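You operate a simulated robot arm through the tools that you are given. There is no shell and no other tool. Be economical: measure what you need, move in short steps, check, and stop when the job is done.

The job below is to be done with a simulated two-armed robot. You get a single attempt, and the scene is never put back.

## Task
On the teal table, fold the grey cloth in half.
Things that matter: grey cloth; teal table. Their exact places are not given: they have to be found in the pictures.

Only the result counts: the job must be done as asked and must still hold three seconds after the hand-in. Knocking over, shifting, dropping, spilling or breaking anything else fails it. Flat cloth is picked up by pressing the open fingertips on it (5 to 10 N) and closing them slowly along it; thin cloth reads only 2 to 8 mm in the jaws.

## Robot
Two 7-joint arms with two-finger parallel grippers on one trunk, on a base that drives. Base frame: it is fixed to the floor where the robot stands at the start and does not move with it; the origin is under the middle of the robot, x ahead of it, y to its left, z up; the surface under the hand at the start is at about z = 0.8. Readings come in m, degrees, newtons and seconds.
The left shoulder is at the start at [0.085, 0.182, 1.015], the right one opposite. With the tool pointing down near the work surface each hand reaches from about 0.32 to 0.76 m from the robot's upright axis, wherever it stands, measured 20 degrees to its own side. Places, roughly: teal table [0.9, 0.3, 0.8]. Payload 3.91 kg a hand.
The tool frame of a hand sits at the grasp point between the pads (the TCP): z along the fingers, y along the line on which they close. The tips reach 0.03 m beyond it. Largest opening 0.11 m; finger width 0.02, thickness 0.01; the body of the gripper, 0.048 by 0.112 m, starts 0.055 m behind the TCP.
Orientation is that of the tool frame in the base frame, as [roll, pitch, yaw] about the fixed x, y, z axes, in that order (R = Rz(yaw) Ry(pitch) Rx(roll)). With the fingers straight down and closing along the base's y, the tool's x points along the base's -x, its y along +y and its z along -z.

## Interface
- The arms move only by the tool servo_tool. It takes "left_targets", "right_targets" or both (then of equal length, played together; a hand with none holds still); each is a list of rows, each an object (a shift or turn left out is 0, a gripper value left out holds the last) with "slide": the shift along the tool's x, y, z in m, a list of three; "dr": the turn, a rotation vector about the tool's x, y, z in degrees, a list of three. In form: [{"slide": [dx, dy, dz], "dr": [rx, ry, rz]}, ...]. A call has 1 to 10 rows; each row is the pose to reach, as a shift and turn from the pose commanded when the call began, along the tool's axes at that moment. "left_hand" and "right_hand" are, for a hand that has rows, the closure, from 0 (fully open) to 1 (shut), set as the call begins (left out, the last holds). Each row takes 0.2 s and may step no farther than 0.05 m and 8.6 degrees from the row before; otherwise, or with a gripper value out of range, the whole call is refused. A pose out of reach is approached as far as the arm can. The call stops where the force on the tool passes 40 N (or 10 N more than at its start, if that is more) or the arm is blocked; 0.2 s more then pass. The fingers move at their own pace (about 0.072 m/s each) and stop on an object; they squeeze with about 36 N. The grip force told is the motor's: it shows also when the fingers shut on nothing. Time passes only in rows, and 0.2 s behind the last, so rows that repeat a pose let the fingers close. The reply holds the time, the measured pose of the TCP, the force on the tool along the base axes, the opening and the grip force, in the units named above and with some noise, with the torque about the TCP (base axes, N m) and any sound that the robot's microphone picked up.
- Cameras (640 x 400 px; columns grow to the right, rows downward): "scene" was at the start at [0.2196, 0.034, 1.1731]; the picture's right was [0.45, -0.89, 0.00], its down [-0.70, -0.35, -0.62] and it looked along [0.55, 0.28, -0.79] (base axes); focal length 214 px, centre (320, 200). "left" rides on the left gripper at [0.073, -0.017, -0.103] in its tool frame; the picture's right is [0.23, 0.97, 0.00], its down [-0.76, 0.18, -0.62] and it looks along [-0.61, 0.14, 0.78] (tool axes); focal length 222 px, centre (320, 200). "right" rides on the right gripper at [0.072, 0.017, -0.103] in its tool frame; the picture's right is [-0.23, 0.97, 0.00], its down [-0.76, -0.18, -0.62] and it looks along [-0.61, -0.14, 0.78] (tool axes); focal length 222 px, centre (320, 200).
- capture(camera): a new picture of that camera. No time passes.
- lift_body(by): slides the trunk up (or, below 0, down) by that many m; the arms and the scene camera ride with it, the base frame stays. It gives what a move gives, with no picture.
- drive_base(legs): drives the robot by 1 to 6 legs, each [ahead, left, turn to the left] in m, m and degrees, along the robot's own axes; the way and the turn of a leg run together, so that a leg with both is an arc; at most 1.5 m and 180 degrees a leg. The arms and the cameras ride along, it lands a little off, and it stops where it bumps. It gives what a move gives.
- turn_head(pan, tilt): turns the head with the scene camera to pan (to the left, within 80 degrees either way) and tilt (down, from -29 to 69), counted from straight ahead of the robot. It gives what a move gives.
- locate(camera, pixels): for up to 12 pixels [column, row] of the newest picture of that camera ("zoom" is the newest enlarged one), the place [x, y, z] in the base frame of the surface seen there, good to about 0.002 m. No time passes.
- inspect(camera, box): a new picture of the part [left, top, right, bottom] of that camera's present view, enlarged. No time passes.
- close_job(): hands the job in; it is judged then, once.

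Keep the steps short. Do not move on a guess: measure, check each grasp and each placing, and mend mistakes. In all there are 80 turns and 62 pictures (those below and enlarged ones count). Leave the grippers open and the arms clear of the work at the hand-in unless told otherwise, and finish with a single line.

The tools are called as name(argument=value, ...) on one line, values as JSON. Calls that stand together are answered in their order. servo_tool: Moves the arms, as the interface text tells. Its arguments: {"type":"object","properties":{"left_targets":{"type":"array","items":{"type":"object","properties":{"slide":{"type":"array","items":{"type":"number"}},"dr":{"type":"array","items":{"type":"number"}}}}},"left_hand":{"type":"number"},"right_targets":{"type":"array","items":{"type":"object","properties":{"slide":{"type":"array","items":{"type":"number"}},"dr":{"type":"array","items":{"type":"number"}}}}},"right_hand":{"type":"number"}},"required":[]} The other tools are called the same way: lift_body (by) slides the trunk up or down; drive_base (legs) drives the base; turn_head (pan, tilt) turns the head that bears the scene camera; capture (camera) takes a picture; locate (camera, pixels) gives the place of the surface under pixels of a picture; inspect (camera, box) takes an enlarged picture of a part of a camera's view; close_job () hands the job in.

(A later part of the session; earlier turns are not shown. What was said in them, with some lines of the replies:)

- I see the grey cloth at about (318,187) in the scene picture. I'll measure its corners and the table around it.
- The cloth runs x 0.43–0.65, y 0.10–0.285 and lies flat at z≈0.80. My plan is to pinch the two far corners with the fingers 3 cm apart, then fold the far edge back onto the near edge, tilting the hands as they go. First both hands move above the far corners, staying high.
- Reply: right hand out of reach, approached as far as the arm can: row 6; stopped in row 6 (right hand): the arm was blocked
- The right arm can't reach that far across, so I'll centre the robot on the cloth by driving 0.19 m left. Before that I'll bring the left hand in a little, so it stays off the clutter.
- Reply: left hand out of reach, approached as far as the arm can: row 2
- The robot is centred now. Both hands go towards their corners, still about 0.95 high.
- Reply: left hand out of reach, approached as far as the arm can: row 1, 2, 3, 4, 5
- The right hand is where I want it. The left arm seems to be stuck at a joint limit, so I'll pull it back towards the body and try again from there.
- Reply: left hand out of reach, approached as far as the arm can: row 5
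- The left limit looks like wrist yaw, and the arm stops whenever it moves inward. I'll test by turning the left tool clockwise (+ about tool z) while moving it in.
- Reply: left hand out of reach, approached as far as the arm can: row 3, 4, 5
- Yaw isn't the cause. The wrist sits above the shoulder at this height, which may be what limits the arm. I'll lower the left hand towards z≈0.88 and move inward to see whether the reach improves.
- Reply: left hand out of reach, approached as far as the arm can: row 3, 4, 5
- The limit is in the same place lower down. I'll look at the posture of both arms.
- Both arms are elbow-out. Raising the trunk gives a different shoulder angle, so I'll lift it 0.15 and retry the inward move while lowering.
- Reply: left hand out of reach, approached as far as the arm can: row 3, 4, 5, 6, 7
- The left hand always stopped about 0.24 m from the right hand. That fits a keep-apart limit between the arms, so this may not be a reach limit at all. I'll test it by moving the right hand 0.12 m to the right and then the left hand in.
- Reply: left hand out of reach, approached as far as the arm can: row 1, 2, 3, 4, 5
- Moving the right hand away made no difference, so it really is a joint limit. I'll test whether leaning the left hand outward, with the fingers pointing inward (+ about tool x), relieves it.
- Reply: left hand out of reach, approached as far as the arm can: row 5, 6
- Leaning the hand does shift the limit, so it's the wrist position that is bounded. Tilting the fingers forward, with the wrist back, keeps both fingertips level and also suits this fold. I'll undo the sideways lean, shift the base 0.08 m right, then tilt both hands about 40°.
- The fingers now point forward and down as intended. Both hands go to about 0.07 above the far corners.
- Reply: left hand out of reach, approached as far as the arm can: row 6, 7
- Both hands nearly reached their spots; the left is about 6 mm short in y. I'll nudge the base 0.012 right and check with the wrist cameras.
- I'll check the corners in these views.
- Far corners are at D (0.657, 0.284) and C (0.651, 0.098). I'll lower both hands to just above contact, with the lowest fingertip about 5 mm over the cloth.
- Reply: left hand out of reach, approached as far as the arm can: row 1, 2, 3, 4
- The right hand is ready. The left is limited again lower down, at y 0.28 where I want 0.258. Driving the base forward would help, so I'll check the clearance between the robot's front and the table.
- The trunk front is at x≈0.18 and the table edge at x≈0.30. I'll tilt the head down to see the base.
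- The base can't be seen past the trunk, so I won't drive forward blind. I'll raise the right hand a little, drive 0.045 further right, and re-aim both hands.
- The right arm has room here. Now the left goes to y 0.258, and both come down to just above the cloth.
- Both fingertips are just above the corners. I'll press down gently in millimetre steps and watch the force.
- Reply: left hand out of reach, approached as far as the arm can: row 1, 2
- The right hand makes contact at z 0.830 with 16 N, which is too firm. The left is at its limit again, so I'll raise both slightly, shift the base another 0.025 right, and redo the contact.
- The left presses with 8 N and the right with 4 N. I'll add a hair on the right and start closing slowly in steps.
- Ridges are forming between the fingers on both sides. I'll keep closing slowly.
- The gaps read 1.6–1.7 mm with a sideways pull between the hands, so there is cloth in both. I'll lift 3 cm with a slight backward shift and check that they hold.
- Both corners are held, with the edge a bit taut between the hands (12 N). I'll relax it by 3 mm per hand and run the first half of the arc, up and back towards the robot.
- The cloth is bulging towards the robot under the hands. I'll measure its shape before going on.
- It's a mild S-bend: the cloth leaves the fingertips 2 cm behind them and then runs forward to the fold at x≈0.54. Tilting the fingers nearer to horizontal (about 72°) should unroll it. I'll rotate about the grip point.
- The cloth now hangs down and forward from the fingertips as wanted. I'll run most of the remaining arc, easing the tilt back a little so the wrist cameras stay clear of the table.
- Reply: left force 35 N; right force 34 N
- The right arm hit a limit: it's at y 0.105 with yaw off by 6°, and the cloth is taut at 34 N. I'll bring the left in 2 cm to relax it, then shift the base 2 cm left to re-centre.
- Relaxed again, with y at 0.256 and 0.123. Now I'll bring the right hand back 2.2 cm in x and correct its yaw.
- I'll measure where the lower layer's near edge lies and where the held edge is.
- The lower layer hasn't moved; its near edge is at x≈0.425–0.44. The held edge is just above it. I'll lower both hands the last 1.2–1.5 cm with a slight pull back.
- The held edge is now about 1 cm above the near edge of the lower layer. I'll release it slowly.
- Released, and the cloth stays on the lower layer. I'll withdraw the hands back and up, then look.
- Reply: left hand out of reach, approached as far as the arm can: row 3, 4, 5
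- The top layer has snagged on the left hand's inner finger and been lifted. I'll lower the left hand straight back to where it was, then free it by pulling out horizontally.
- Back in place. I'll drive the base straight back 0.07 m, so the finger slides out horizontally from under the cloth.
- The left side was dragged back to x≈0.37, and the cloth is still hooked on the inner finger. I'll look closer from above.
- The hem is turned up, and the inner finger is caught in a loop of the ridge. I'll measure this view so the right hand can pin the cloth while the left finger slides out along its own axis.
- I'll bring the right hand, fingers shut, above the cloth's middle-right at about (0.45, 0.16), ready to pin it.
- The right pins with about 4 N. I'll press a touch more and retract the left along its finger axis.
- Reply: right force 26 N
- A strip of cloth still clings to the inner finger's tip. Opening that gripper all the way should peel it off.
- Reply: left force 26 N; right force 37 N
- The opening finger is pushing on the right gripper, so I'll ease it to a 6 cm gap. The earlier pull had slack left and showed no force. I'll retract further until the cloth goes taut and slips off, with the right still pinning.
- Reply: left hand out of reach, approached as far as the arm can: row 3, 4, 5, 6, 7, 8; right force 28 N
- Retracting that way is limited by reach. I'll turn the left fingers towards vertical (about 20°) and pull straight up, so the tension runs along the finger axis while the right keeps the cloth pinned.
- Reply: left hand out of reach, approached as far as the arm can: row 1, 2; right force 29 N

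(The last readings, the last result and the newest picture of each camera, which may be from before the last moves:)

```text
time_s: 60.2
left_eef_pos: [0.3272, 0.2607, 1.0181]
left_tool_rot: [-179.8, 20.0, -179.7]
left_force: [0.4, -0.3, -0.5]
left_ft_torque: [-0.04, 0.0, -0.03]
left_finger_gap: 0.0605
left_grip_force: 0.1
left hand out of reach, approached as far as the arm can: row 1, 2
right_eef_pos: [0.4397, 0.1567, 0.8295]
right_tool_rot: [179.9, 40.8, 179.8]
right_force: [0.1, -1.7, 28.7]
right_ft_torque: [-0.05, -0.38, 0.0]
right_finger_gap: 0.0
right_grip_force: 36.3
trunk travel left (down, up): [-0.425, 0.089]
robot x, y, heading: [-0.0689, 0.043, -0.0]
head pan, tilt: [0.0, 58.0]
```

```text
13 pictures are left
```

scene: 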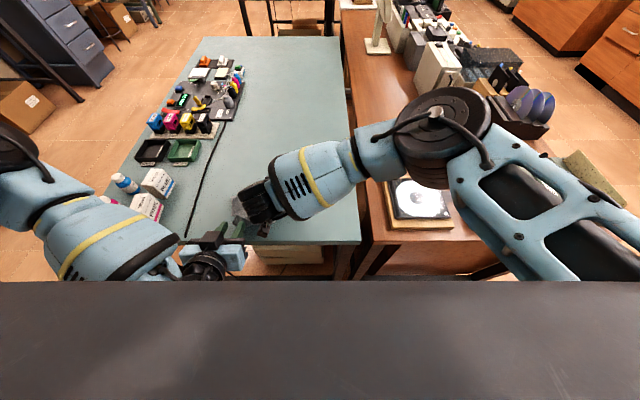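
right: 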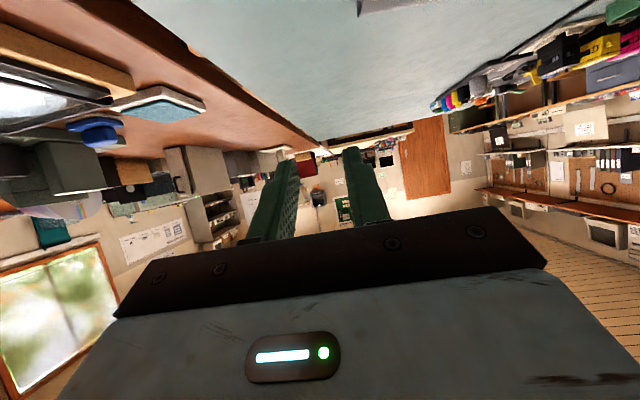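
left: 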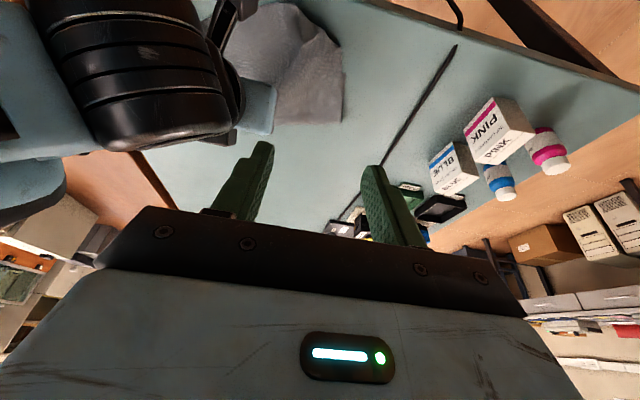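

It's free. Now I'll lift the right hand off along its finger axis, clear both hands sideways, and look.

servo_tool(right_targets=[{"slide": [-0.006, 0, -0.01]}, {"slide": [-0.02, 0, -0.035]}, {"slide": [-0.035, 0, -0.07]}, {"slide": [-0.06, -0.03, -0.09]}, {"slide": [-0.07, -0.07, -0.1]}, {"slide": [-0.07, -0.115, -0.1]}, {"slide": [-0.07, -0.16, -0.1]}], left_targets=[{"slide": [0, 0, 0]}, {"slide": [0, 0.03, 0]}, {"slide": [0, 0.06, 0]}, {"slide": [0, 0.09, 0]}, {"slide": [0, 0.12, 0]}, {"slide": [0, 0.15, 0]}, {"slide": [0, 0.15, 0]}])

inspect(camera="scene", box=[150, 120, 390, 280])

```text
time_s: 61.8
left_eef_pos: [0.3291, 0.41, 1.0165]
left_tool_rot: [-180.0, 20.0, -179.6]
left_force: [-0.2, -0.4, 0.1]
left_ft_torque: [0.03, -0.02, 0.0]
left_finger_gap: 0.0606
left_grip_force: 0.1
right_eef_pos: [0.4268, -0.0048, 0.9508]
right_tool_rot: [179.9, 40.5, 179.9]
right_force: [-0.6, -0.9, 0.6]
right_ft_torque: [0.02, -0.03, 0.01]
right_finger_gap: 0.0001
right_grip_force: 35.6
trunk travel left (down, up): [-0.425, 0.089]
robot x, y, heading: [-0.0684, 0.0475, -0.4]
head pan, tilt: [0.0, 58.0]
```

```text
2.50 times, centred on (270, 200) of scene
```

zoom: 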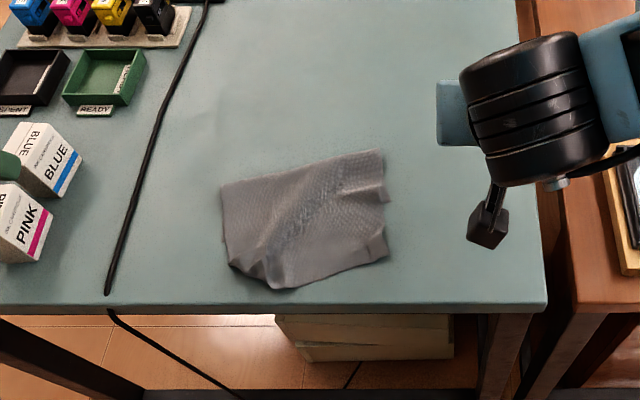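

The cloth is now essentially folded in half and mostly flat. I'll zoom in and measure its outline.

inspect(camera="scene", box=[225, 170, 305, 235])

locate(camera="zoom", pixels=[[60, 140], [560, 40], [580, 185], [535, 240], [585, 350], [245, 440], [85, 375], [250, 250], [300, 180], [450, 160], [150, 180], [400, 300]])

```text
6.15 times, centred on (265, 202) of scene
```

zoom: 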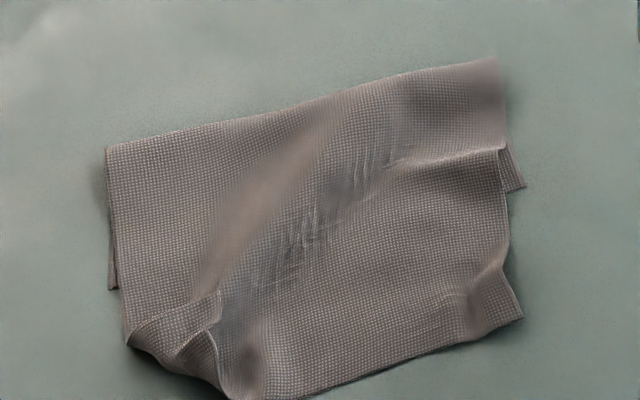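

```text
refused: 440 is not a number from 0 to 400
```

locate(camera="zoom", pixels=[[108, 150], [498, 62], [522, 185], [505, 155], [520, 315], [240, 396], [128, 340], [113, 287], [218, 295], [205, 340], [490, 275], [350, 385]])

turn_head(pan=15, tilt=62)

```text
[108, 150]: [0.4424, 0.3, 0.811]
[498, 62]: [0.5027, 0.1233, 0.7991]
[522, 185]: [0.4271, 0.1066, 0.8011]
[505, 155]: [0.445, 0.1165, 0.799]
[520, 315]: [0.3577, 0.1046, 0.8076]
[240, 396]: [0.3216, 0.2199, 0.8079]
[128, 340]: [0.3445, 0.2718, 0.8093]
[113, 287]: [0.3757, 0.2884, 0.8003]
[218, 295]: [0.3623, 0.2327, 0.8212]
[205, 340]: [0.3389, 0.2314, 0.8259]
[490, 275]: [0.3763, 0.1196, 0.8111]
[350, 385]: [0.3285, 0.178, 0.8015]
```

```text
time_s: 62.6
left_eef_pos: [0.3303, 0.4115, 1.0154]
left_tool_rot: [-179.7, 20.1, -179.6]
left_force: [-0.5, 0.6, 0.2]
left_ft_torque: [-0.01, 0.0, 0.01]
left_finger_gap: 0.0605
left_grip_force: 0.1
right_eef_pos: [0.4267, -0.0029, 0.9507]
right_tool_rot: [-179.9, 40.4, 180.0]
right_force: [-0.9, -0.2, 0.3]
right_ft_torque: [0.03, -0.02, -0.01]
right_finger_gap: 0.0
right_grip_force: 35.5
trunk travel left (down, up): [-0.425, 0.089]
robot x, y, heading: [-0.0656, 0.0471, -0.1]
head pan, tilt: [15.0, 62.0]
```

Checking the fold:
- The crease runs from (0.442, 0.300) to (0.503, 0.123).
- The lower layer's corners show at B (0.427, 0.107) and A (0.376, 0.288).
- The top edge overhangs to (0.358, 0.105) and (0.344, 0.272).

So the top is about 7 cm too long. I'll pin the top overhang with the left fingers and drag the lower layer back under it by its exposed corners. First both hands go above those points.

servo_tool(left_targets=[{"slide": [0.0057, -0.032, 0.0256]}, {"slide": [0.0115, -0.063, 0.0512]}, {"slide": [0.0172, -0.095, 0.0768]}, {"slide": [0.023, -0.127, 0.1023]}, {"slide": [0.0288, -0.158, 0.128]}, {"slide": [0.0345, -0.19, 0.1535]}, {"slide": [0.0345, -0.19, 0.1535]}], right_targets=[{"slide": [0.0107, 0.021, 0.0148], "dr": [0, 5, 0]}, {"slide": [0.0215, 0.042, 0.0295], "dr": [0, 10, 0]}, {"slide": [0.0322, 0.062, 0.0443], "dr": [0, 15, 0]}, {"slide": [0.043, 0.083, 0.059], "dr": [0, 20, 0]}, {"slide": [0.0537, 0.104, 0.0738], "dr": [0, 25, 0]}, {"slide": [0.0537, 0.104, 0.0738], "dr": [0, 25, 0]}, {"slide": [0.0537, 0.104, 0.0738], "dr": [0, 25, 0]}], left_hand=1.0)

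capture(camera="right")

```text
time_s: 64.2
left_eef_pos: [0.3497, 0.2215, 0.861]
left_tool_rot: [-179.8, 20.0, -179.5]
left_force: [-0.5, -0.6, 0.2]
left_ft_torque: [0.0, 0.0, 0.0]
left_finger_gap: 0.0001
left_grip_force: 36.5
right_eef_pos: [0.4331, 0.1019, 0.8589]
right_tool_rot: [-179.9, 15.4, 180.0]
right_force: [-0.2, 0.9, -0.2]
right_ft_torque: [-0.03, -0.02, -0.03]
right_finger_gap: 0.0
right_grip_force: 36.0
trunk travel left (down, up): [-0.425, 0.089]
robot x, y, heading: [-0.069, 0.0457, 0.0]
head pan, tilt: [15.0, 62.0]
```

```text
10 pictures are left
```

right: 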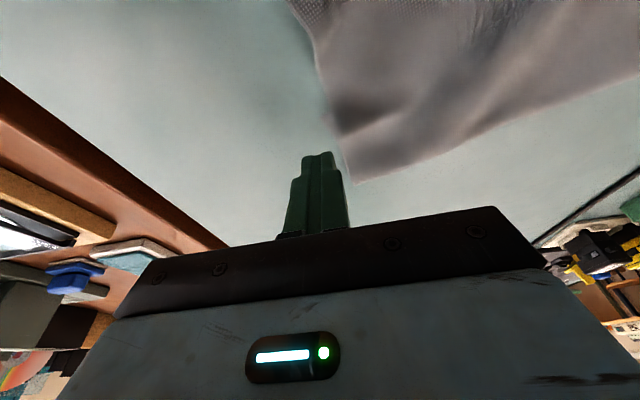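

inspect(camera="right", box=[270, 60, 400, 190])

locate(camera="right", pixels=[[330, 135], [322, 110], [325, 125], [335, 150], [318, 60], [355, 183], [318, 135]])

```text
3.08 times, centred on (335, 125) of right
```

zoom: 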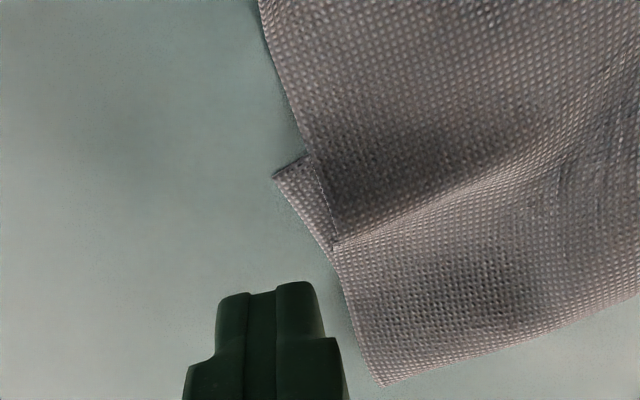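

```text
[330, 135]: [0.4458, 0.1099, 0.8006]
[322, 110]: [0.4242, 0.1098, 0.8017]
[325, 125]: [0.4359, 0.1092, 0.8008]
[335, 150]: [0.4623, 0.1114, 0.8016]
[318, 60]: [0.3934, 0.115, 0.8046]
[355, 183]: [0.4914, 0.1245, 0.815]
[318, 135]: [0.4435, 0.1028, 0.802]
```

The exposed corner B shows clearly, about 1 cm wide at (0.43–0.455, 0.107–0.117). I'll lower both hands to near contact, the right aimed at that triangle.

servo_tool(left_targets=[{"slide": [0.0044, 0, 0.0122]}, {"slide": [0.0082, 0, 0.0226]}, {"slide": [0.0092, 0, 0.0254]}], right_targets=[{"slide": [-0.0022, 0.0005, 0.0135]}, {"slide": [0.0011, 0.001, 0.0256]}, {"slide": [0.0014, 0.001, 0.0274]}])

```text
time_s: 65.0
left_eef_pos: [0.3503, 0.2211, 0.8333]
left_tool_rot: [-179.8, 20.0, -179.7]
left_force: [0.1, -0.6, 0.2]
left_ft_torque: [-0.03, 0.01, 0.01]
left_finger_gap: 0.0
left_grip_force: 36.0
right_eef_pos: [0.4395, 0.1021, 0.832]
right_tool_rot: [-179.9, 15.5, -179.9]
right_force: [-0.6, -0.2, 0.4]
right_ft_torque: [0.03, 0.04, 0.0]
right_finger_gap: 0.0
right_grip_force: 36.1
trunk travel left (down, up): [-0.425, 0.089]
robot x, y, heading: [-0.0685, 0.0475, -0.3]
head pan, tilt: [15.0, 62.0]
```

servo_tool(left_targets=[{"slide": [0.0005, 0, 0.0014]}, {"slide": [0.0009, 0, 0.0025]}], right_targets=[{"slide": [0.0002, 0, 0.0008]}, {"slide": [0.0004, 0, 0.0014]}])

```text
time_s: 65.6
left_eef_pos: [0.35, 0.2212, 0.8318]
left_tool_rot: [-179.7, 20.1, -179.7]
left_force: [-0.7, 1.7, 7.6]
left_ft_torque: [0.01, 0.04, -0.03]
left_finger_gap: 0.0001
left_grip_force: 36.0
right_eef_pos: [0.4409, 0.1031, 0.8321]
right_tool_rot: [179.9, 15.6, -180.0]
right_force: [0.0, -1.7, 7.5]
right_ft_torque: [0.04, 0.01, -0.01]
right_finger_gap: 0.0002
right_grip_force: 35.6
trunk travel left (down, up): [-0.425, 0.089]
robot x, y, heading: [-0.0676, 0.0508, 0.1]
head pan, tilt: [15.0, 62.0]
```

Both press with about 7.5 N. Now I'll slowly drag corner B 7 cm towards the robot while the left pins the top layer.

servo_tool(right_targets=[{"slide": [0.0068, 0, -0.0018]}, {"slide": [0.0136, 0, -0.0036]}, {"slide": [0.0204, 0, -0.0054]}, {"slide": [0.0271, 0, -0.0073]}, {"slide": [0.0339, 0, -0.0091]}, {"slide": [0.0406, 0, -0.011]}, {"slide": [0.0474, 0, -0.0128]}, {"slide": [0.0541, 0, -0.0147]}, {"slide": [0.0609, 0, -0.0165]}, {"slide": [0.0677, 0, -0.0184]}])

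inspect(camera="scene", box=[215, 150, 375, 255])

```text
time_s: 67.8
left_eef_pos: [0.3501, 0.2211, 0.8314]
left_tool_rot: [-179.8, 20.1, -179.6]
left_force: [1.9, 3.2, 19.9]
left_ft_torque: [0.15, -0.05, 0.01]
left_finger_gap: 0.0002
left_grip_force: 36.3
right_eef_pos: [0.3697, 0.1033, 0.8309]
right_tool_rot: [179.9, 15.5, 180.0]
right_force: [10.6, -0.7, 24.1]
right_ft_torque: [0.07, -0.32, -0.02]
right_finger_gap: 0.0
right_grip_force: 35.8
trunk travel left (down, up): [-0.425, 0.089]
robot x, y, heading: [-0.074, 0.0463, -0.2]
head pan, tilt: [15.0, 62.0]
```

```text
3.81 times, centred on (295, 202) of scene
```

zoom: 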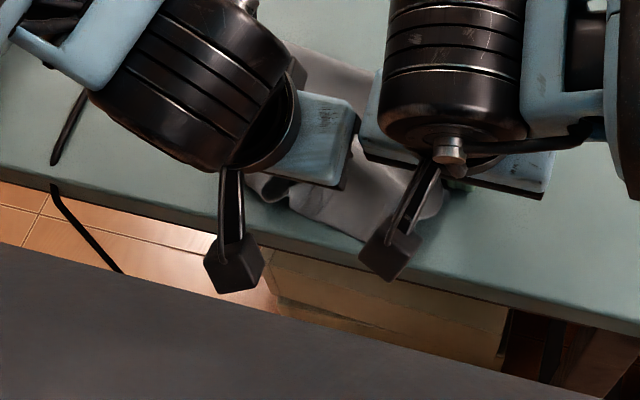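

The drag met 10 N of friction. I'll lift both hands straight up, move them aside, and look.

servo_tool(right_targets=[{"slide": [-0.004, 0, -0.015]}, {"slide": [-0.015, 0, -0.05]}, {"slide": [-0.025, -0.02, -0.09]}, {"slide": [-0.03, -0.06, -0.115]}, {"slide": [-0.03, -0.105, -0.115]}, {"slide": [-0.03, -0.15, -0.115]}], left_targets=[{"slide": [-0.005, 0, -0.0141]}, {"slide": [-0.018, 0, -0.048]}, {"slide": [-0.034, 0.02, -0.09]}, {"slide": [-0.04, 0.06, -0.115]}, {"slide": [-0.04, 0.105, -0.115]}, {"slide": [-0.04, 0.15, -0.115]}])

inspect(camera="scene", box=[230, 140, 350, 225])

```text
time_s: 69.2
left_eef_pos: [0.3476, 0.3707, 0.9534]
left_tool_rot: [-179.7, 20.0, -179.7]
left_force: [-0.3, 0.6, 0.9]
left_ft_torque: [0.01, -0.02, 0.01]
left_finger_gap: 0.0
left_grip_force: 36.1
right_eef_pos: [0.368, -0.0463, 0.9498]
right_tool_rot: [-180.0, 15.6, -180.0]
right_force: [0.7, 0.6, 0.3]
right_ft_torque: [0.0, -0.01, 0.0]
right_finger_gap: 0.0
right_grip_force: 36.0
trunk travel left (down, up): [-0.425, 0.089]
robot x, y, heading: [-0.068, 0.0441, 0.1]
head pan, tilt: [15.0, 62.0]
```

```text
4.71 times, centred on (290, 182) of scene
```

zoom: 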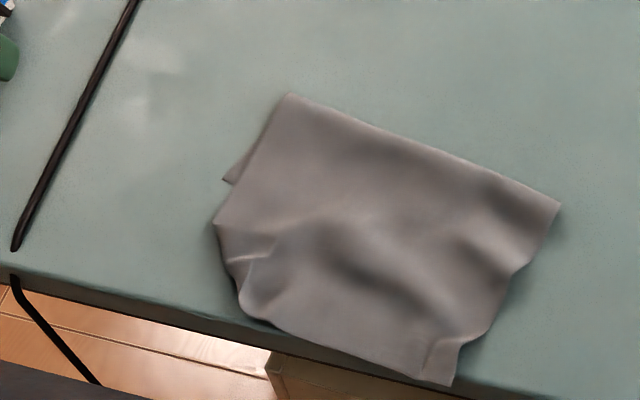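

locate(camera="zoom", pixels=[[291, 97], [557, 204], [225, 181], [217, 225], [240, 300], [450, 382], [462, 342], [510, 280], [345, 345], [250, 265], [430, 365], [380, 240]])

```text
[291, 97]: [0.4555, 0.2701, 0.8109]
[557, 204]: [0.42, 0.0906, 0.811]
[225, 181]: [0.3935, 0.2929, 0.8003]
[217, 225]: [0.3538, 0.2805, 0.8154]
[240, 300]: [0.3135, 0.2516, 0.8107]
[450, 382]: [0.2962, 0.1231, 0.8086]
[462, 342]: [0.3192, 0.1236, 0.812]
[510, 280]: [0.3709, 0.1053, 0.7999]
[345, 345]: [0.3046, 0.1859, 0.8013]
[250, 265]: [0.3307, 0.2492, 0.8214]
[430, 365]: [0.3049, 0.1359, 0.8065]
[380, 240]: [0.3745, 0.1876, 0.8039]
```

Measured: the bottom-left corner A is at (0.394, 0.293), so by geometry B is at about (0.33, 0.115). The top's near edge runs (0.296, 0.123)–(0.313, 0.252)–(0.354, 0.28), so it's only about 4–6 cm too far back now. I'll pinch the top edge at two spots, lift it, shift it forward and lay it down. First I'll position above with the fingers 3 cm apart.

servo_tool(left_targets=[{"slide": [0.0104, -0.0253, 0.0176]}, {"slide": [0.0207, -0.0507, 0.0352]}, {"slide": [0.0311, -0.076, 0.0528]}, {"slide": [0.0414, -0.1014, 0.0704]}, {"slide": [0.0518, -0.1267, 0.088]}, {"slide": [0.055, -0.1267, 0.097]}, {"slide": [0.058, -0.1267, 0.1049]}, {"slide": [0.058, -0.1267, 0.1049]}], right_targets=[{"slide": [0.0145, 0.035, 0.0161]}, {"slide": [0.0289, 0.07, 0.0322]}, {"slide": [0.0434, 0.104, 0.0483]}, {"slide": [0.0578, 0.139, 0.0644]}, {"slide": [0.0723, 0.174, 0.0805]}, {"slide": [0.0747, 0.174, 0.089]}, {"slide": [0.0771, 0.174, 0.0978]}, {"slide": [0.0771, 0.174, 0.0978]}], left_hand=0.727, right_hand=0.727)

```text
time_s: 71.0
left_eef_pos: [0.3295, 0.244, 0.8342]
left_tool_rot: [-179.8, 20.0, -179.7]
left_force: [0.0, -0.5, 0.8]
left_ft_torque: [0.01, 0.0, 0.03]
left_finger_gap: 0.0297
left_grip_force: 0.1
right_eef_pos: [0.3202, 0.1277, 0.834]
right_tool_rot: [-180.0, 15.4, -179.9]
right_force: [-0.5, -0.4, 0.6]
right_ft_torque: [0.01, 0.03, 0.0]
right_finger_gap: 0.0302
right_grip_force: 0.1
trunk travel left (down, up): [-0.425, 0.089]
robot x, y, heading: [-0.0666, 0.0492, -0.4]
head pan, tilt: [15.0, 62.0]
```

On target. I'll press down about 3 mm while watching the force.

servo_tool(left_targets=[{"slide": [0.0006, 0, 0.0018]}, {"slide": [0.001, 0, 0.0029]}], right_targets=[{"slide": [0.0005, 0, 0.0017]}, {"slide": [0.0008, 0, 0.0028]}])

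servo_tool(left_targets=[{"slide": [0, 0, 0]}], right_targets=[{"slide": [0, 0, 0]}], left_hand=0.79, right_hand=0.79)

```text
time_s: 71.6
left_eef_pos: [0.3289, 0.2428, 0.8319]
left_tool_rot: [-179.7, 20.2, -179.7]
left_force: [-0.6, 0.5, 9.1]
left_ft_torque: [0.2, 0.02, 0.0]
left_finger_gap: 0.0302
left_grip_force: 0.4
right_eef_pos: [0.3189, 0.1266, 0.8323]
right_tool_rot: [179.9, 15.6, 179.9]
right_force: [-0.8, -1.3, 8.2]
right_ft_torque: [0.16, 0.04, 0.0]
right_finger_gap: 0.0297
right_grip_force: 0.0
trunk travel left (down, up): [-0.425, 0.089]
robot x, y, heading: [-0.0712, 0.0475, -0.0]
head pan, tilt: [15.0, 62.0]
```

```text
time_s: 72.0
left_eef_pos: [0.3318, 0.2444, 0.8336]
left_tool_rot: [-179.8, 20.2, -179.7]
left_force: [1.2, -1.2, 12.5]
left_ft_torque: [0.12, -0.05, 0.0]
left_finger_gap: 0.0224
left_grip_force: 0.0
right_eef_pos: [0.3198, 0.1266, 0.832]
right_tool_rot: [179.9, 15.6, -180.0]
right_force: [1.1, 2.2, 11.4]
right_ft_torque: [0.23, 0.01, -0.01]
right_finger_gap: 0.0241
right_grip_force: 0.4
trunk travel left (down, up): [-0.425, 0.089]
robot x, y, heading: [-0.0724, 0.0491, -0.2]
head pan, tilt: [15.0, 62.0]
```

The forces are right, at 9–12 N. I'll keep closing in slow steps.

servo_tool(left_targets=[{"slide": [0, 0, 0]}], right_targets=[{"slide": [0, 0, 0]}], left_hand=0.86, right_hand=0.86)

servo_tool(left_targets=[{"slide": [0, 0, 0]}], right_targets=[{"slide": [0, 0, 0]}], left_hand=0.93, right_hand=0.93)

servo_tool(left_targets=[{"slide": [0, 0, 0]}, {"slide": [0, 0, 0]}], right_targets=[{"slide": [0, 0, 0]}, {"slide": [0, 0, 0]}], left_hand=1.0, right_hand=1.0)

```text
time_s: 72.4
left_eef_pos: [0.3291, 0.2443, 0.8323]
left_tool_rot: [-179.9, 20.0, -179.7]
left_force: [1.9, -0.9, 15.8]
left_ft_torque: [0.08, -0.03, 0.0]
left_finger_gap: 0.0147
left_grip_force: 0.1
right_eef_pos: [0.32, 0.1254, 0.8321]
right_tool_rot: [-180.0, 15.5, -180.0]
right_force: [-0.7, 0.4, 14.5]
right_ft_torque: [0.18, 0.03, 0.02]
right_finger_gap: 0.0156
right_grip_force: 0.3
trunk travel left (down, up): [-0.425, 0.089]
robot x, y, heading: [-0.0702, 0.0466, -0.2]
head pan, tilt: [15.0, 62.0]
```

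```text
time_s: 72.8
left_eef_pos: [0.3296, 0.244, 0.833]
left_tool_rot: [-179.8, 20.1, -179.8]
left_force: [1.0, -1.8, 17.6]
left_ft_torque: [0.05, -0.03, -0.02]
left_finger_gap: 0.0071
left_grip_force: 0.0
right_eef_pos: [0.3192, 0.1265, 0.833]
right_tool_rot: [179.9, 15.5, 180.0]
right_force: [-0.4, 1.2, 15.8]
right_ft_torque: [0.12, 0.03, -0.02]
right_finger_gap: 0.0083
right_grip_force: 0.6
trunk travel left (down, up): [-0.425, 0.089]
robot x, y, heading: [-0.0683, 0.0491, -0.4]
head pan, tilt: [15.0, 62.0]
```

```text
time_s: 73.4
left_eef_pos: [0.3289, 0.2442, 0.8318]
left_tool_rot: [-179.9, 20.0, -179.7]
left_force: [1.3, -1.1, 20.7]
left_ft_torque: [0.0, -0.04, -0.03]
left_finger_gap: 0.0017
left_grip_force: 36.2
right_eef_pos: [0.3193, 0.1265, 0.8334]
right_tool_rot: [179.8, 15.5, -179.9]
right_force: [0.4, 4.3, 18.6]
right_ft_torque: [0.2, 0.02, -0.02]
right_finger_gap: 0.0019
right_grip_force: 36.2
trunk travel left (down, up): [-0.425, 0.089]
robot x, y, heading: [-0.0705, 0.0499, -0.2]
head pan, tilt: [15.0, 62.0]
```

Both have cloth (1.7 and 1.9 mm). Here the cloth leaves the fingers forwards, so there's no twist. I'll lift, carry the edge forward to open the fold, then lay it back on the lower layer's near edge.

servo_tool(left_targets=[{"slide": [-0.0068, 0, -0.0188]}, {"slide": [-0.0295, 0.001, -0.0372]}, {"slide": [-0.0598, 0.002, -0.0474]}, {"slide": [-0.0925, 0.003, -0.0494]}, {"slide": [-0.1167, 0.004, -0.0427]}, {"slide": [-0.1056, 0.005, -0.0414]}, {"slide": [-0.091, 0.006, -0.0307]}, {"slide": [-0.0783, 0.007, -0.0162]}, {"slide": [-0.0686, 0.008, 0.0015]}, {"slide": [-0.0629, 0.008, 0.0144]}], right_targets=[{"slide": [-0.0053, 0, -0.0193]}, {"slide": [-0.0236, 0, -0.0402]}, {"slide": [-0.0511, -0.001, -0.0534]}, {"slide": [-0.0786, -0.002, -0.0592]}, {"slide": [-0.0985, -0.003, -0.0557]}, {"slide": [-0.0856, -0.004, -0.0541]}, {"slide": [-0.07, -0.004, -0.0428]}, {"slide": [-0.0575, -0.004, -0.0277]}, {"slide": [-0.0483, -0.004, -0.0095]}, {"slide": [-0.0426, -0.004, 0.0035]}])

capture(camera="left")

```text
time_s: 75.6
left_eef_pos: [0.3944, 0.2528, 0.8392]
left_tool_rot: [-179.8, 19.9, -179.7]
left_force: [-0.3, -1.3, 0.3]
left_ft_torque: [-0.02, 0.03, 0.01]
left_finger_gap: 0.0016
left_grip_force: 35.9
right_eef_pos: [0.3625, 0.1231, 0.8377]
right_tool_rot: [-179.9, 15.5, -179.9]
right_force: [0.2, 1.0, -0.9]
right_ft_torque: [0.06, 0.02, 0.0]
right_finger_gap: 0.0017
right_grip_force: 36.2
trunk travel left (down, up): [-0.425, 0.089]
robot x, y, heading: [-0.0665, 0.0478, 0.0]
head pan, tilt: [15.0, 62.0]
```

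```text
6 pictures are left
```

left: 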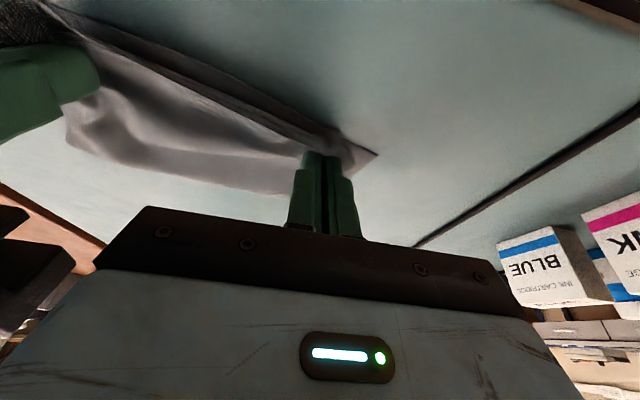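

The top edge now lies along the lower layer's near edge. I'll release one hand at a time: open the right and raise it straight up while the left still holds.

servo_tool(right_targets=[{"slide": [0.001, 0, 0.004]}, {"slide": [0.001, 0, 0.004]}, {"slide": [0.001, 0, 0.004]}, {"slide": [-0.0027, 0, -0.0096]}, {"slide": [-0.0067, 0, -0.024]}, {"slide": [-0.0133, 0, -0.048]}, {"slide": [-0.0187, 0, -0.0675]}], left_targets=[{"slide": [0.0014, 0, 0.0038]}, {"slide": [0.0014, 0, 0.0038]}, {"slide": [0.0014, 0, 0.0038]}, {"slide": [0.0014, 0, 0.0038]}, {"slide": [0.0014, 0, 0.0038]}, {"slide": [0.0014, 0, 0.0038]}, {"slide": [0.0014, 0, 0.0038]}], right_hand=0.5)

capture(camera="right")

```text
time_s: 77.2
left_eef_pos: [0.394, 0.2519, 0.8352]
left_tool_rot: [-179.9, 20.0, -179.7]
left_force: [-0.5, 0.1, 0.7]
left_ft_torque: [-0.02, -0.04, -0.02]
left_finger_gap: 0.0015
left_grip_force: 36.1
right_eef_pos: [0.3611, 0.1228, 0.9092]
right_tool_rot: [180.0, 15.4, 180.0]
right_force: [-0.2, -0.5, -0.5]
right_ft_torque: [-0.02, 0.02, 0.0]
right_finger_gap: 0.055
right_grip_force: 0.0
trunk travel left (down, up): [-0.425, 0.089]
robot x, y, heading: [-0.0671, 0.0485, -0.2]
head pan, tilt: [15.0, 62.0]
```

```text
5 pictures are left
```

right: 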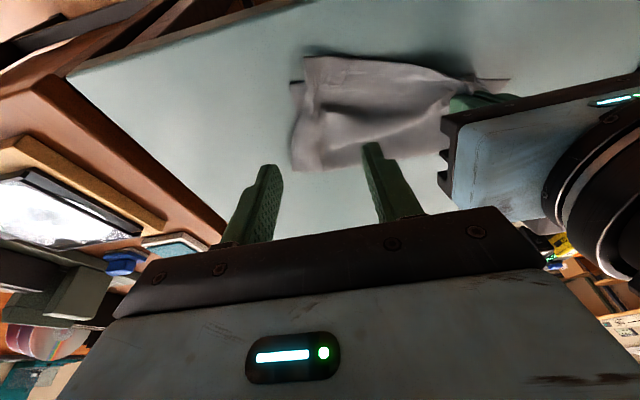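

The right hand is free and the cloth stayed down. Now I'll shut the right fingers and pin the folded cloth at about (0.40, 0.13), so the left can release cleanly.

locate(camera="right", pixels=[[304, 58], [291, 84], [293, 165], [335, 168], [360, 160], [505, 80], [460, 82], [400, 65], [295, 135]])

servo_tool(right_targets=[{"slide": [-0.005, 0.002, 0.021]}, {"slide": [-0.01, 0.004, 0.042]}, {"slide": [-0.015, 0.006, 0.063]}, {"slide": [-0.0192, 0.007, 0.0828]}, {"slide": [-0.0189, 0.007, 0.0856]}, {"slide": [-0.0189, 0.007, 0.0856]}], right_hand=1.0)

```text
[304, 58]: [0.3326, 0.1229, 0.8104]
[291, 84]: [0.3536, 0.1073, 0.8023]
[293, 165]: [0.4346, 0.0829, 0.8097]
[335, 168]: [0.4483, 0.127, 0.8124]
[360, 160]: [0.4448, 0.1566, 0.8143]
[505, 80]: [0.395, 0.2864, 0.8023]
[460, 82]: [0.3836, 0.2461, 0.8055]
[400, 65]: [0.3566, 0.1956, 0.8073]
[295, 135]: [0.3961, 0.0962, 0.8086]
```

```text
time_s: 78.6
left_eef_pos: [0.3921, 0.2521, 0.8352]
left_tool_rot: [-179.8, 20.0, -179.6]
left_force: [-0.2, -0.2, 0.6]
left_ft_torque: [0.02, -0.05, -0.01]
left_finger_gap: 0.0017
left_grip_force: 36.1
right_eef_pos: [0.4047, 0.1296, 0.8324]
right_tool_rot: [179.9, 15.5, 180.0]
right_force: [-0.3, -1.4, 7.7]
right_ft_torque: [-0.07, 0.01, -0.01]
right_finger_gap: 0.0
right_grip_force: 36.1
trunk travel left (down, up): [-0.425, 0.089]
robot x, y, heading: [-0.07, 0.0451, 0.1]
head pan, tilt: [15.0, 62.0]
```

The pin is at 7.7 N. Now the left opens and rises straight up.

servo_tool(left_targets=[{"slide": [0, 0, 0]}, {"slide": [0, 0, 0]}, {"slide": [0, 0, 0]}, {"slide": [-0.0034, 0, -0.0094]}, {"slide": [-0.0086, 0, -0.0235]}, {"slide": [-0.0171, 0, -0.047]}, {"slide": [-0.0274, 0, -0.0752]}, {"slide": [-0.0376, 0.02, -0.1034]}, {"slide": [-0.0479, 0.05, -0.1316]}, {"slide": [-0.0479, 0.09, -0.1316]}], left_hand=0.5)

capture(camera="left")

```text
time_s: 80.8
left_eef_pos: [0.3926, 0.3442, 0.9749]
left_tool_rot: [-179.6, 20.0, -179.7]
left_force: [-0.6, 0.7, -0.7]
left_ft_torque: [0.0, 0.02, -0.02]
left_finger_gap: 0.055
left_grip_force: 0.0
right_eef_pos: [0.4039, 0.1298, 0.8337]
right_tool_rot: [-180.0, 15.5, 179.9]
right_force: [2.2, -1.5, 18.0]
right_ft_torque: [-0.04, 0.02, -0.01]
right_finger_gap: 0.0001
right_grip_force: 36.1
trunk travel left (down, up): [-0.425, 0.089]
robot x, y, heading: [-0.0738, 0.041, -0.2]
head pan, tilt: [15.0, 62.0]
```

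```text
4 pictures are left
```

left: 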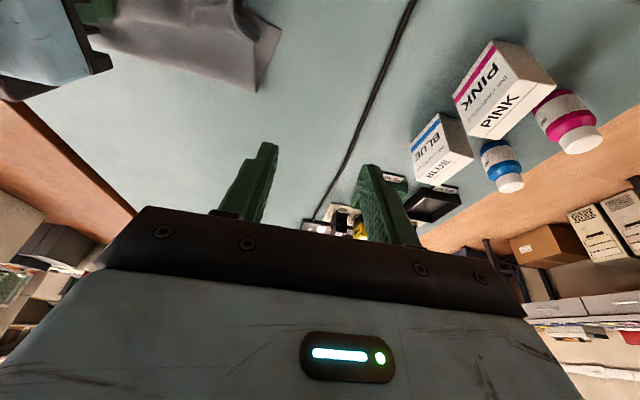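

The left released cleanly. Now I'll raise the right hand straight up, move it aside, and view the result.

servo_tool(right_targets=[{"slide": [-0.0027, 0, -0.0096]}, {"slide": [-0.008, 0, -0.029]}, {"slide": [-0.016, 0, -0.058]}, {"slide": [-0.0265, 0, -0.096]}, {"slide": [-0.03, -0.045, -0.11]}, {"slide": [-0.03, -0.09, -0.11]}, {"slide": [-0.03, -0.14, -0.11]}])

inspect(camera="scene", box=[230, 140, 350, 225])

locate(camera="zoom", pixels=[[340, 60], [225, 181], [560, 210], [300, 250], [460, 300], [380, 200]])

```text
time_s: 82.4
left_eef_pos: [0.3945, 0.3411, 0.975]
left_tool_rot: [-179.8, 20.0, -179.7]
left_force: [-0.2, -0.5, -0.1]
left_ft_torque: [-0.01, -0.01, -0.02]
left_finger_gap: 0.0551
left_grip_force: 0.0
right_eef_pos: [0.4022, -0.0119, 0.9459]
right_tool_rot: [179.9, 15.4, 179.9]
right_force: [0.2, -0.8, -0.5]
right_ft_torque: [-0.02, -0.01, 0.0]
right_finger_gap: 0.0
right_grip_force: 36.1
trunk travel left (down, up): [-0.425, 0.089]
robot x, y, heading: [-0.0698, 0.0437, 0.1]
head pan, tilt: [15.0, 62.0]
```

```text
4.71 times, centred on (290, 182) of scene
```

zoom: 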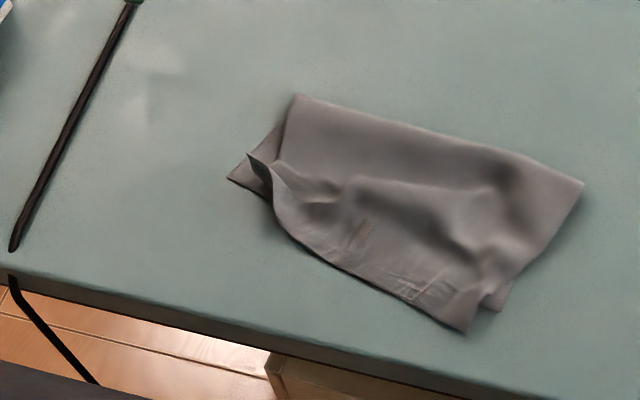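

```text
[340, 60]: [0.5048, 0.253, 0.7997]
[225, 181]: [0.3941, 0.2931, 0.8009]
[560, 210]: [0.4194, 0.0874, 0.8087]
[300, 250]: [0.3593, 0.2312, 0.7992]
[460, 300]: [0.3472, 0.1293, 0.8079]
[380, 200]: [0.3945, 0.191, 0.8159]
```

The near edges now nearly coincide. There's some slack humped in the top layer, at about (0.395, 0.19) with z 0.816, and the crease should roll forward. I'll pin the near edge with the right hand and use the left's closed fingertips to push the slack gently towards the crease. First I'll position both.

servo_tool(left_targets=[{"slide": [0.0091, -0.0192, 0.0229]}, {"slide": [0.0182, -0.0384, 0.0458]}, {"slide": [0.0272, -0.0576, 0.0686]}, {"slide": [0.0363, -0.0768, 0.0915]}, {"slide": [0.0454, -0.096, 0.1144]}, {"slide": [0.0454, -0.096, 0.1144]}], right_targets=[{"slide": [0.0127, 0.0288, 0.0143]}, {"slide": [0.0254, 0.0576, 0.0287]}, {"slide": [0.038, 0.0864, 0.043]}, {"slide": [0.0507, 0.1152, 0.0574]}, {"slide": [0.0634, 0.144, 0.0717]}, {"slide": [0.0634, 0.144, 0.0717]}], left_hand=1.0, right_hand=1.0)

```text
time_s: 83.8
left_eef_pos: [0.3901, 0.2446, 0.8525]
left_tool_rot: [-179.9, 20.0, -179.6]
left_force: [-0.1, -0.3, -0.3]
left_ft_torque: [0.0, -0.01, 0.02]
left_finger_gap: 0.0001
left_grip_force: 36.0
right_eef_pos: [0.3625, 0.1332, 0.8594]
right_tool_rot: [180.0, 15.5, -180.0]
right_force: [-0.5, -0.4, 0.1]
right_ft_torque: [0.02, 0.01, 0.0]
right_finger_gap: 0.0003
right_grip_force: 36.4
trunk travel left (down, up): [-0.425, 0.089]
robot x, y, heading: [-0.0691, 0.0496, -0.1]
head pan, tilt: [15.0, 62.0]
```

servo_tool(left_targets=[{"slide": [0, 0, 0]}, {"slide": [0, 0, 0]}, {"slide": [0.003, 0, 0.008]}, {"slide": [0.0053, 0, 0.0146]}, {"slide": [-0.0069, -0.0046, 0.019]}, {"slide": [-0.0191, -0.0092, 0.0234]}, {"slide": [-0.0313, -0.0138, 0.0278]}, {"slide": [-0.0435, -0.0184, 0.0322]}, {"slide": [-0.0557, -0.023, 0.0366]}, {"slide": [-0.066, -0.023, 0.0084]}], right_targets=[{"slide": [0.0037, 0, 0.0135]}, {"slide": [0.0068, 0, 0.0245]}, {"slide": [0.0073, 0, 0.0263]}, {"slide": [0.0073, 0, 0.0263]}, {"slide": [0.0073, 0, 0.0263]}, {"slide": [0.0073, 0, 0.0263]}, {"slide": [0.0073, 0, 0.0263]}, {"slide": [0.0073, 0, 0.0263]}, {"slide": [0.0073, 0, 0.0263]}, {"slide": [0.0073, 0, 0.0263]}])

capture(camera="left")

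```text
time_s: 85.2
left_eef_pos: [0.4111, 0.2418, 0.8351]
left_tool_rot: [179.7, 19.6, -179.8]
left_force: [1.5, 2.7, 1.7]
left_ft_torque: [-0.44, 0.25, -0.14]
left_finger_gap: 0.0
left_grip_force: 36.0
right_eef_pos: [0.3665, 0.1284, 0.8327]
right_tool_rot: [-179.6, 15.8, 179.2]
right_force: [-2.2, -3.6, 6.1]
right_ft_torque: [0.27, -0.12, 0.15]
right_finger_gap: 0.0
right_grip_force: 36.2
trunk travel left (down, up): [-0.425, 0.089]
robot x, y, heading: [-0.0709, 0.0427, 0.1]
head pan, tilt: [15.0, 62.0]
stopped in row 6 (left hand): the force on the tool passed its limit at 45 N (the readings are from after the stop); the commanded pose is now the measured one
```

```text
2 pictures are left
```

left: 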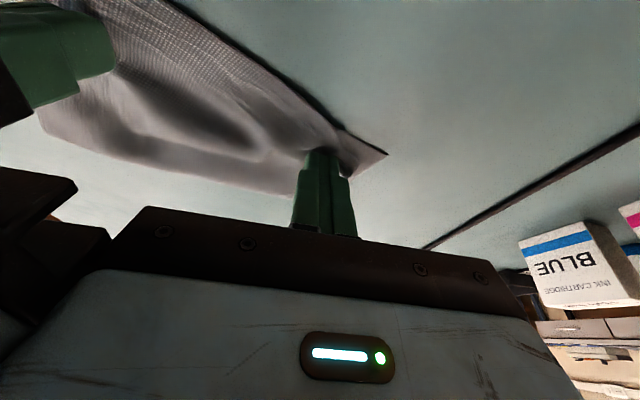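

That stop came from the two gripper bodies touching as the left drifted right. I'll move the left 7 mm outward and continue the gentle push straight ahead, then lift clear.

servo_tool(left_targets=[{"slide": [-0.0007, 0.007, -0.0019]}, {"slide": [-0.012, 0.007, 0.0022]}, {"slide": [-0.0233, 0.007, 0.0063]}, {"slide": [-0.0346, 0.007, 0.0104]}, {"slide": [-0.0459, 0.007, 0.0145]}, {"slide": [-0.0527, 0.007, -0.0043]}, {"slide": [-0.063, 0.007, -0.0325]}, {"slide": [-0.0767, 0.02, -0.0701]}, {"slide": [-0.0767, 0.06, -0.0701]}, {"slide": [-0.0767, 0.1, -0.0701]}])

servo_tool(right_targets=[{"slide": [-0.0027, 0, -0.0096]}, {"slide": [-0.008, 0, -0.029]}, {"slide": [-0.016, 0, -0.058]}, {"slide": [-0.0265, 0, -0.096]}, {"slide": [-0.03, -0.045, -0.11]}, {"slide": [-0.03, -0.09, -0.11]}, {"slide": [-0.03, -0.14, -0.11]}])

inspect(camera="scene", box=[230, 140, 350, 225])

```text
time_s: 87.4
left_eef_pos: [0.4583, 0.342, 0.9292]
left_tool_rot: [179.7, 19.7, -179.8]
left_force: [-0.7, 0.4, 1.1]
left_ft_torque: [-0.01, -0.01, 0.01]
left_finger_gap: 0.0
left_grip_force: 35.5
right_eef_pos: [0.3672, 0.1294, 0.8326]
right_tool_rot: [-179.5, 15.9, 179.0]
right_force: [-1.2, -0.3, 12.7]
right_ft_torque: [-0.04, 0.05, 0.02]
right_finger_gap: 0.0
right_grip_force: 35.7
trunk travel left (down, up): [-0.425, 0.089]
robot x, y, heading: [-0.0683, 0.0466, -0.1]
head pan, tilt: [15.0, 62.0]
```

```text
time_s: 89.0
left_eef_pos: [0.4588, 0.341, 0.9285]
left_tool_rot: [179.5, 19.7, -179.9]
left_force: [-0.3, -1.2, 0.3]
left_ft_torque: [0.03, -0.01, 0.04]
left_finger_gap: 0.0
left_grip_force: 36.1
right_eef_pos: [0.3636, -0.013, 0.9466]
right_tool_rot: [-179.7, 15.8, 179.1]
right_force: [-0.1, -0.7, -0.3]
right_ft_torque: [0.06, -0.01, 0.01]
right_finger_gap: 0.0
right_grip_force: 36.0
trunk travel left (down, up): [-0.425, 0.089]
robot x, y, heading: [-0.0661, 0.0525, -0.0]
head pan, tilt: [15.0, 62.0]
```

```text
4.71 times, centred on (290, 182) of scene
```

zoom: 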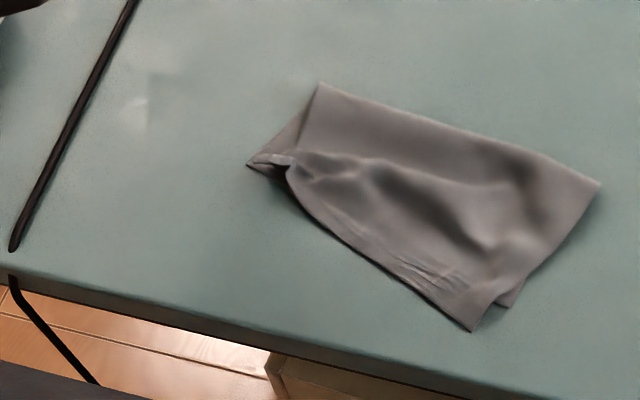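

This looks like a proper half fold. I'll measure it.

locate(camera="zoom", pixels=[[322, 87], [249, 164], [288, 162], [597, 186], [472, 328], [512, 304], [350, 240], [405, 285], [430, 210], [490, 225], [350, 165], [290, 180]])

```text
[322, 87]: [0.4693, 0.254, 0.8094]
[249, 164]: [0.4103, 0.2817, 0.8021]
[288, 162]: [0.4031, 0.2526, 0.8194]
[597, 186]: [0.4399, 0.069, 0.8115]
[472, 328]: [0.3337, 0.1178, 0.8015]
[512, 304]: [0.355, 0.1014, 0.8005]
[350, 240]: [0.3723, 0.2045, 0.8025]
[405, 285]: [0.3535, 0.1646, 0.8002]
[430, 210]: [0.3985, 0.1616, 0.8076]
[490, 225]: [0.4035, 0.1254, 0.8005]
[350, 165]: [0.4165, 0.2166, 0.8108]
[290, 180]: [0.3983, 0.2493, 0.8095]
```

The folded outline runs from a crease at (0.469, 0.254)–(0.440, 0.069) to near corners at about (0.410, 0.282) and (0.334–0.355, 0.11). It's about half the original area, lying flat with only small wrinkles. More pushing would risk disturbing it, so I'll raise the hands and open the grippers.

servo_tool(left_targets=[{"slide": [-0.0137, 0, -0.0376]}, {"slide": [-0.0274, 0, -0.0752]}, {"slide": [-0.0274, 0, -0.0752]}, {"slide": [-0.0274, 0, -0.0752]}], right_targets=[{"slide": [-0.0107, 0, -0.0385]}, {"slide": [-0.0214, 0, -0.077]}, {"slide": [-0.0214, 0, -0.077]}, {"slide": [-0.0214, 0, -0.077]}], left_hand=0.0, right_hand=0.0)

capture(camera="scene")

```text
time_s: 90.0
left_eef_pos: [0.4598, 0.343, 1.0065]
left_tool_rot: [179.7, 19.6, -179.8]
left_force: [-0.1, -0.2, -0.5]
left_ft_torque: [-0.01, -0.01, -0.02]
left_finger_gap: 0.11
left_grip_force: 0.1
right_eef_pos: [0.3641, -0.0106, 1.0279]
right_tool_rot: [-179.7, 15.9, 179.1]
right_force: [-0.6, -0.9, 0.2]
right_ft_torque: [0.02, -0.03, 0.03]
right_finger_gap: 0.1101
right_grip_force: 0.0
trunk travel left (down, up): [-0.425, 0.089]
robot x, y, heading: [-0.0694, 0.0471, 0.1]
head pan, tilt: [15.0, 62.0]
```

```text
0 pictures are left
```

scene: 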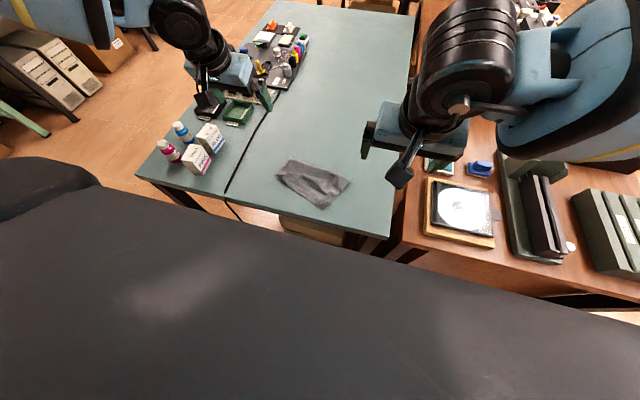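

The cloth lies folded on the table, nothing else has moved, both grippers are open, and the arms are clear. I'm handing in.

close_job()

```text
The job is handed in.
```

The grey cloth is folded roughly in half on the teal table, but not neatly: on the right the top edge overhangs by about 2.7 cm, and the left corner still has a wrinkle and slack.
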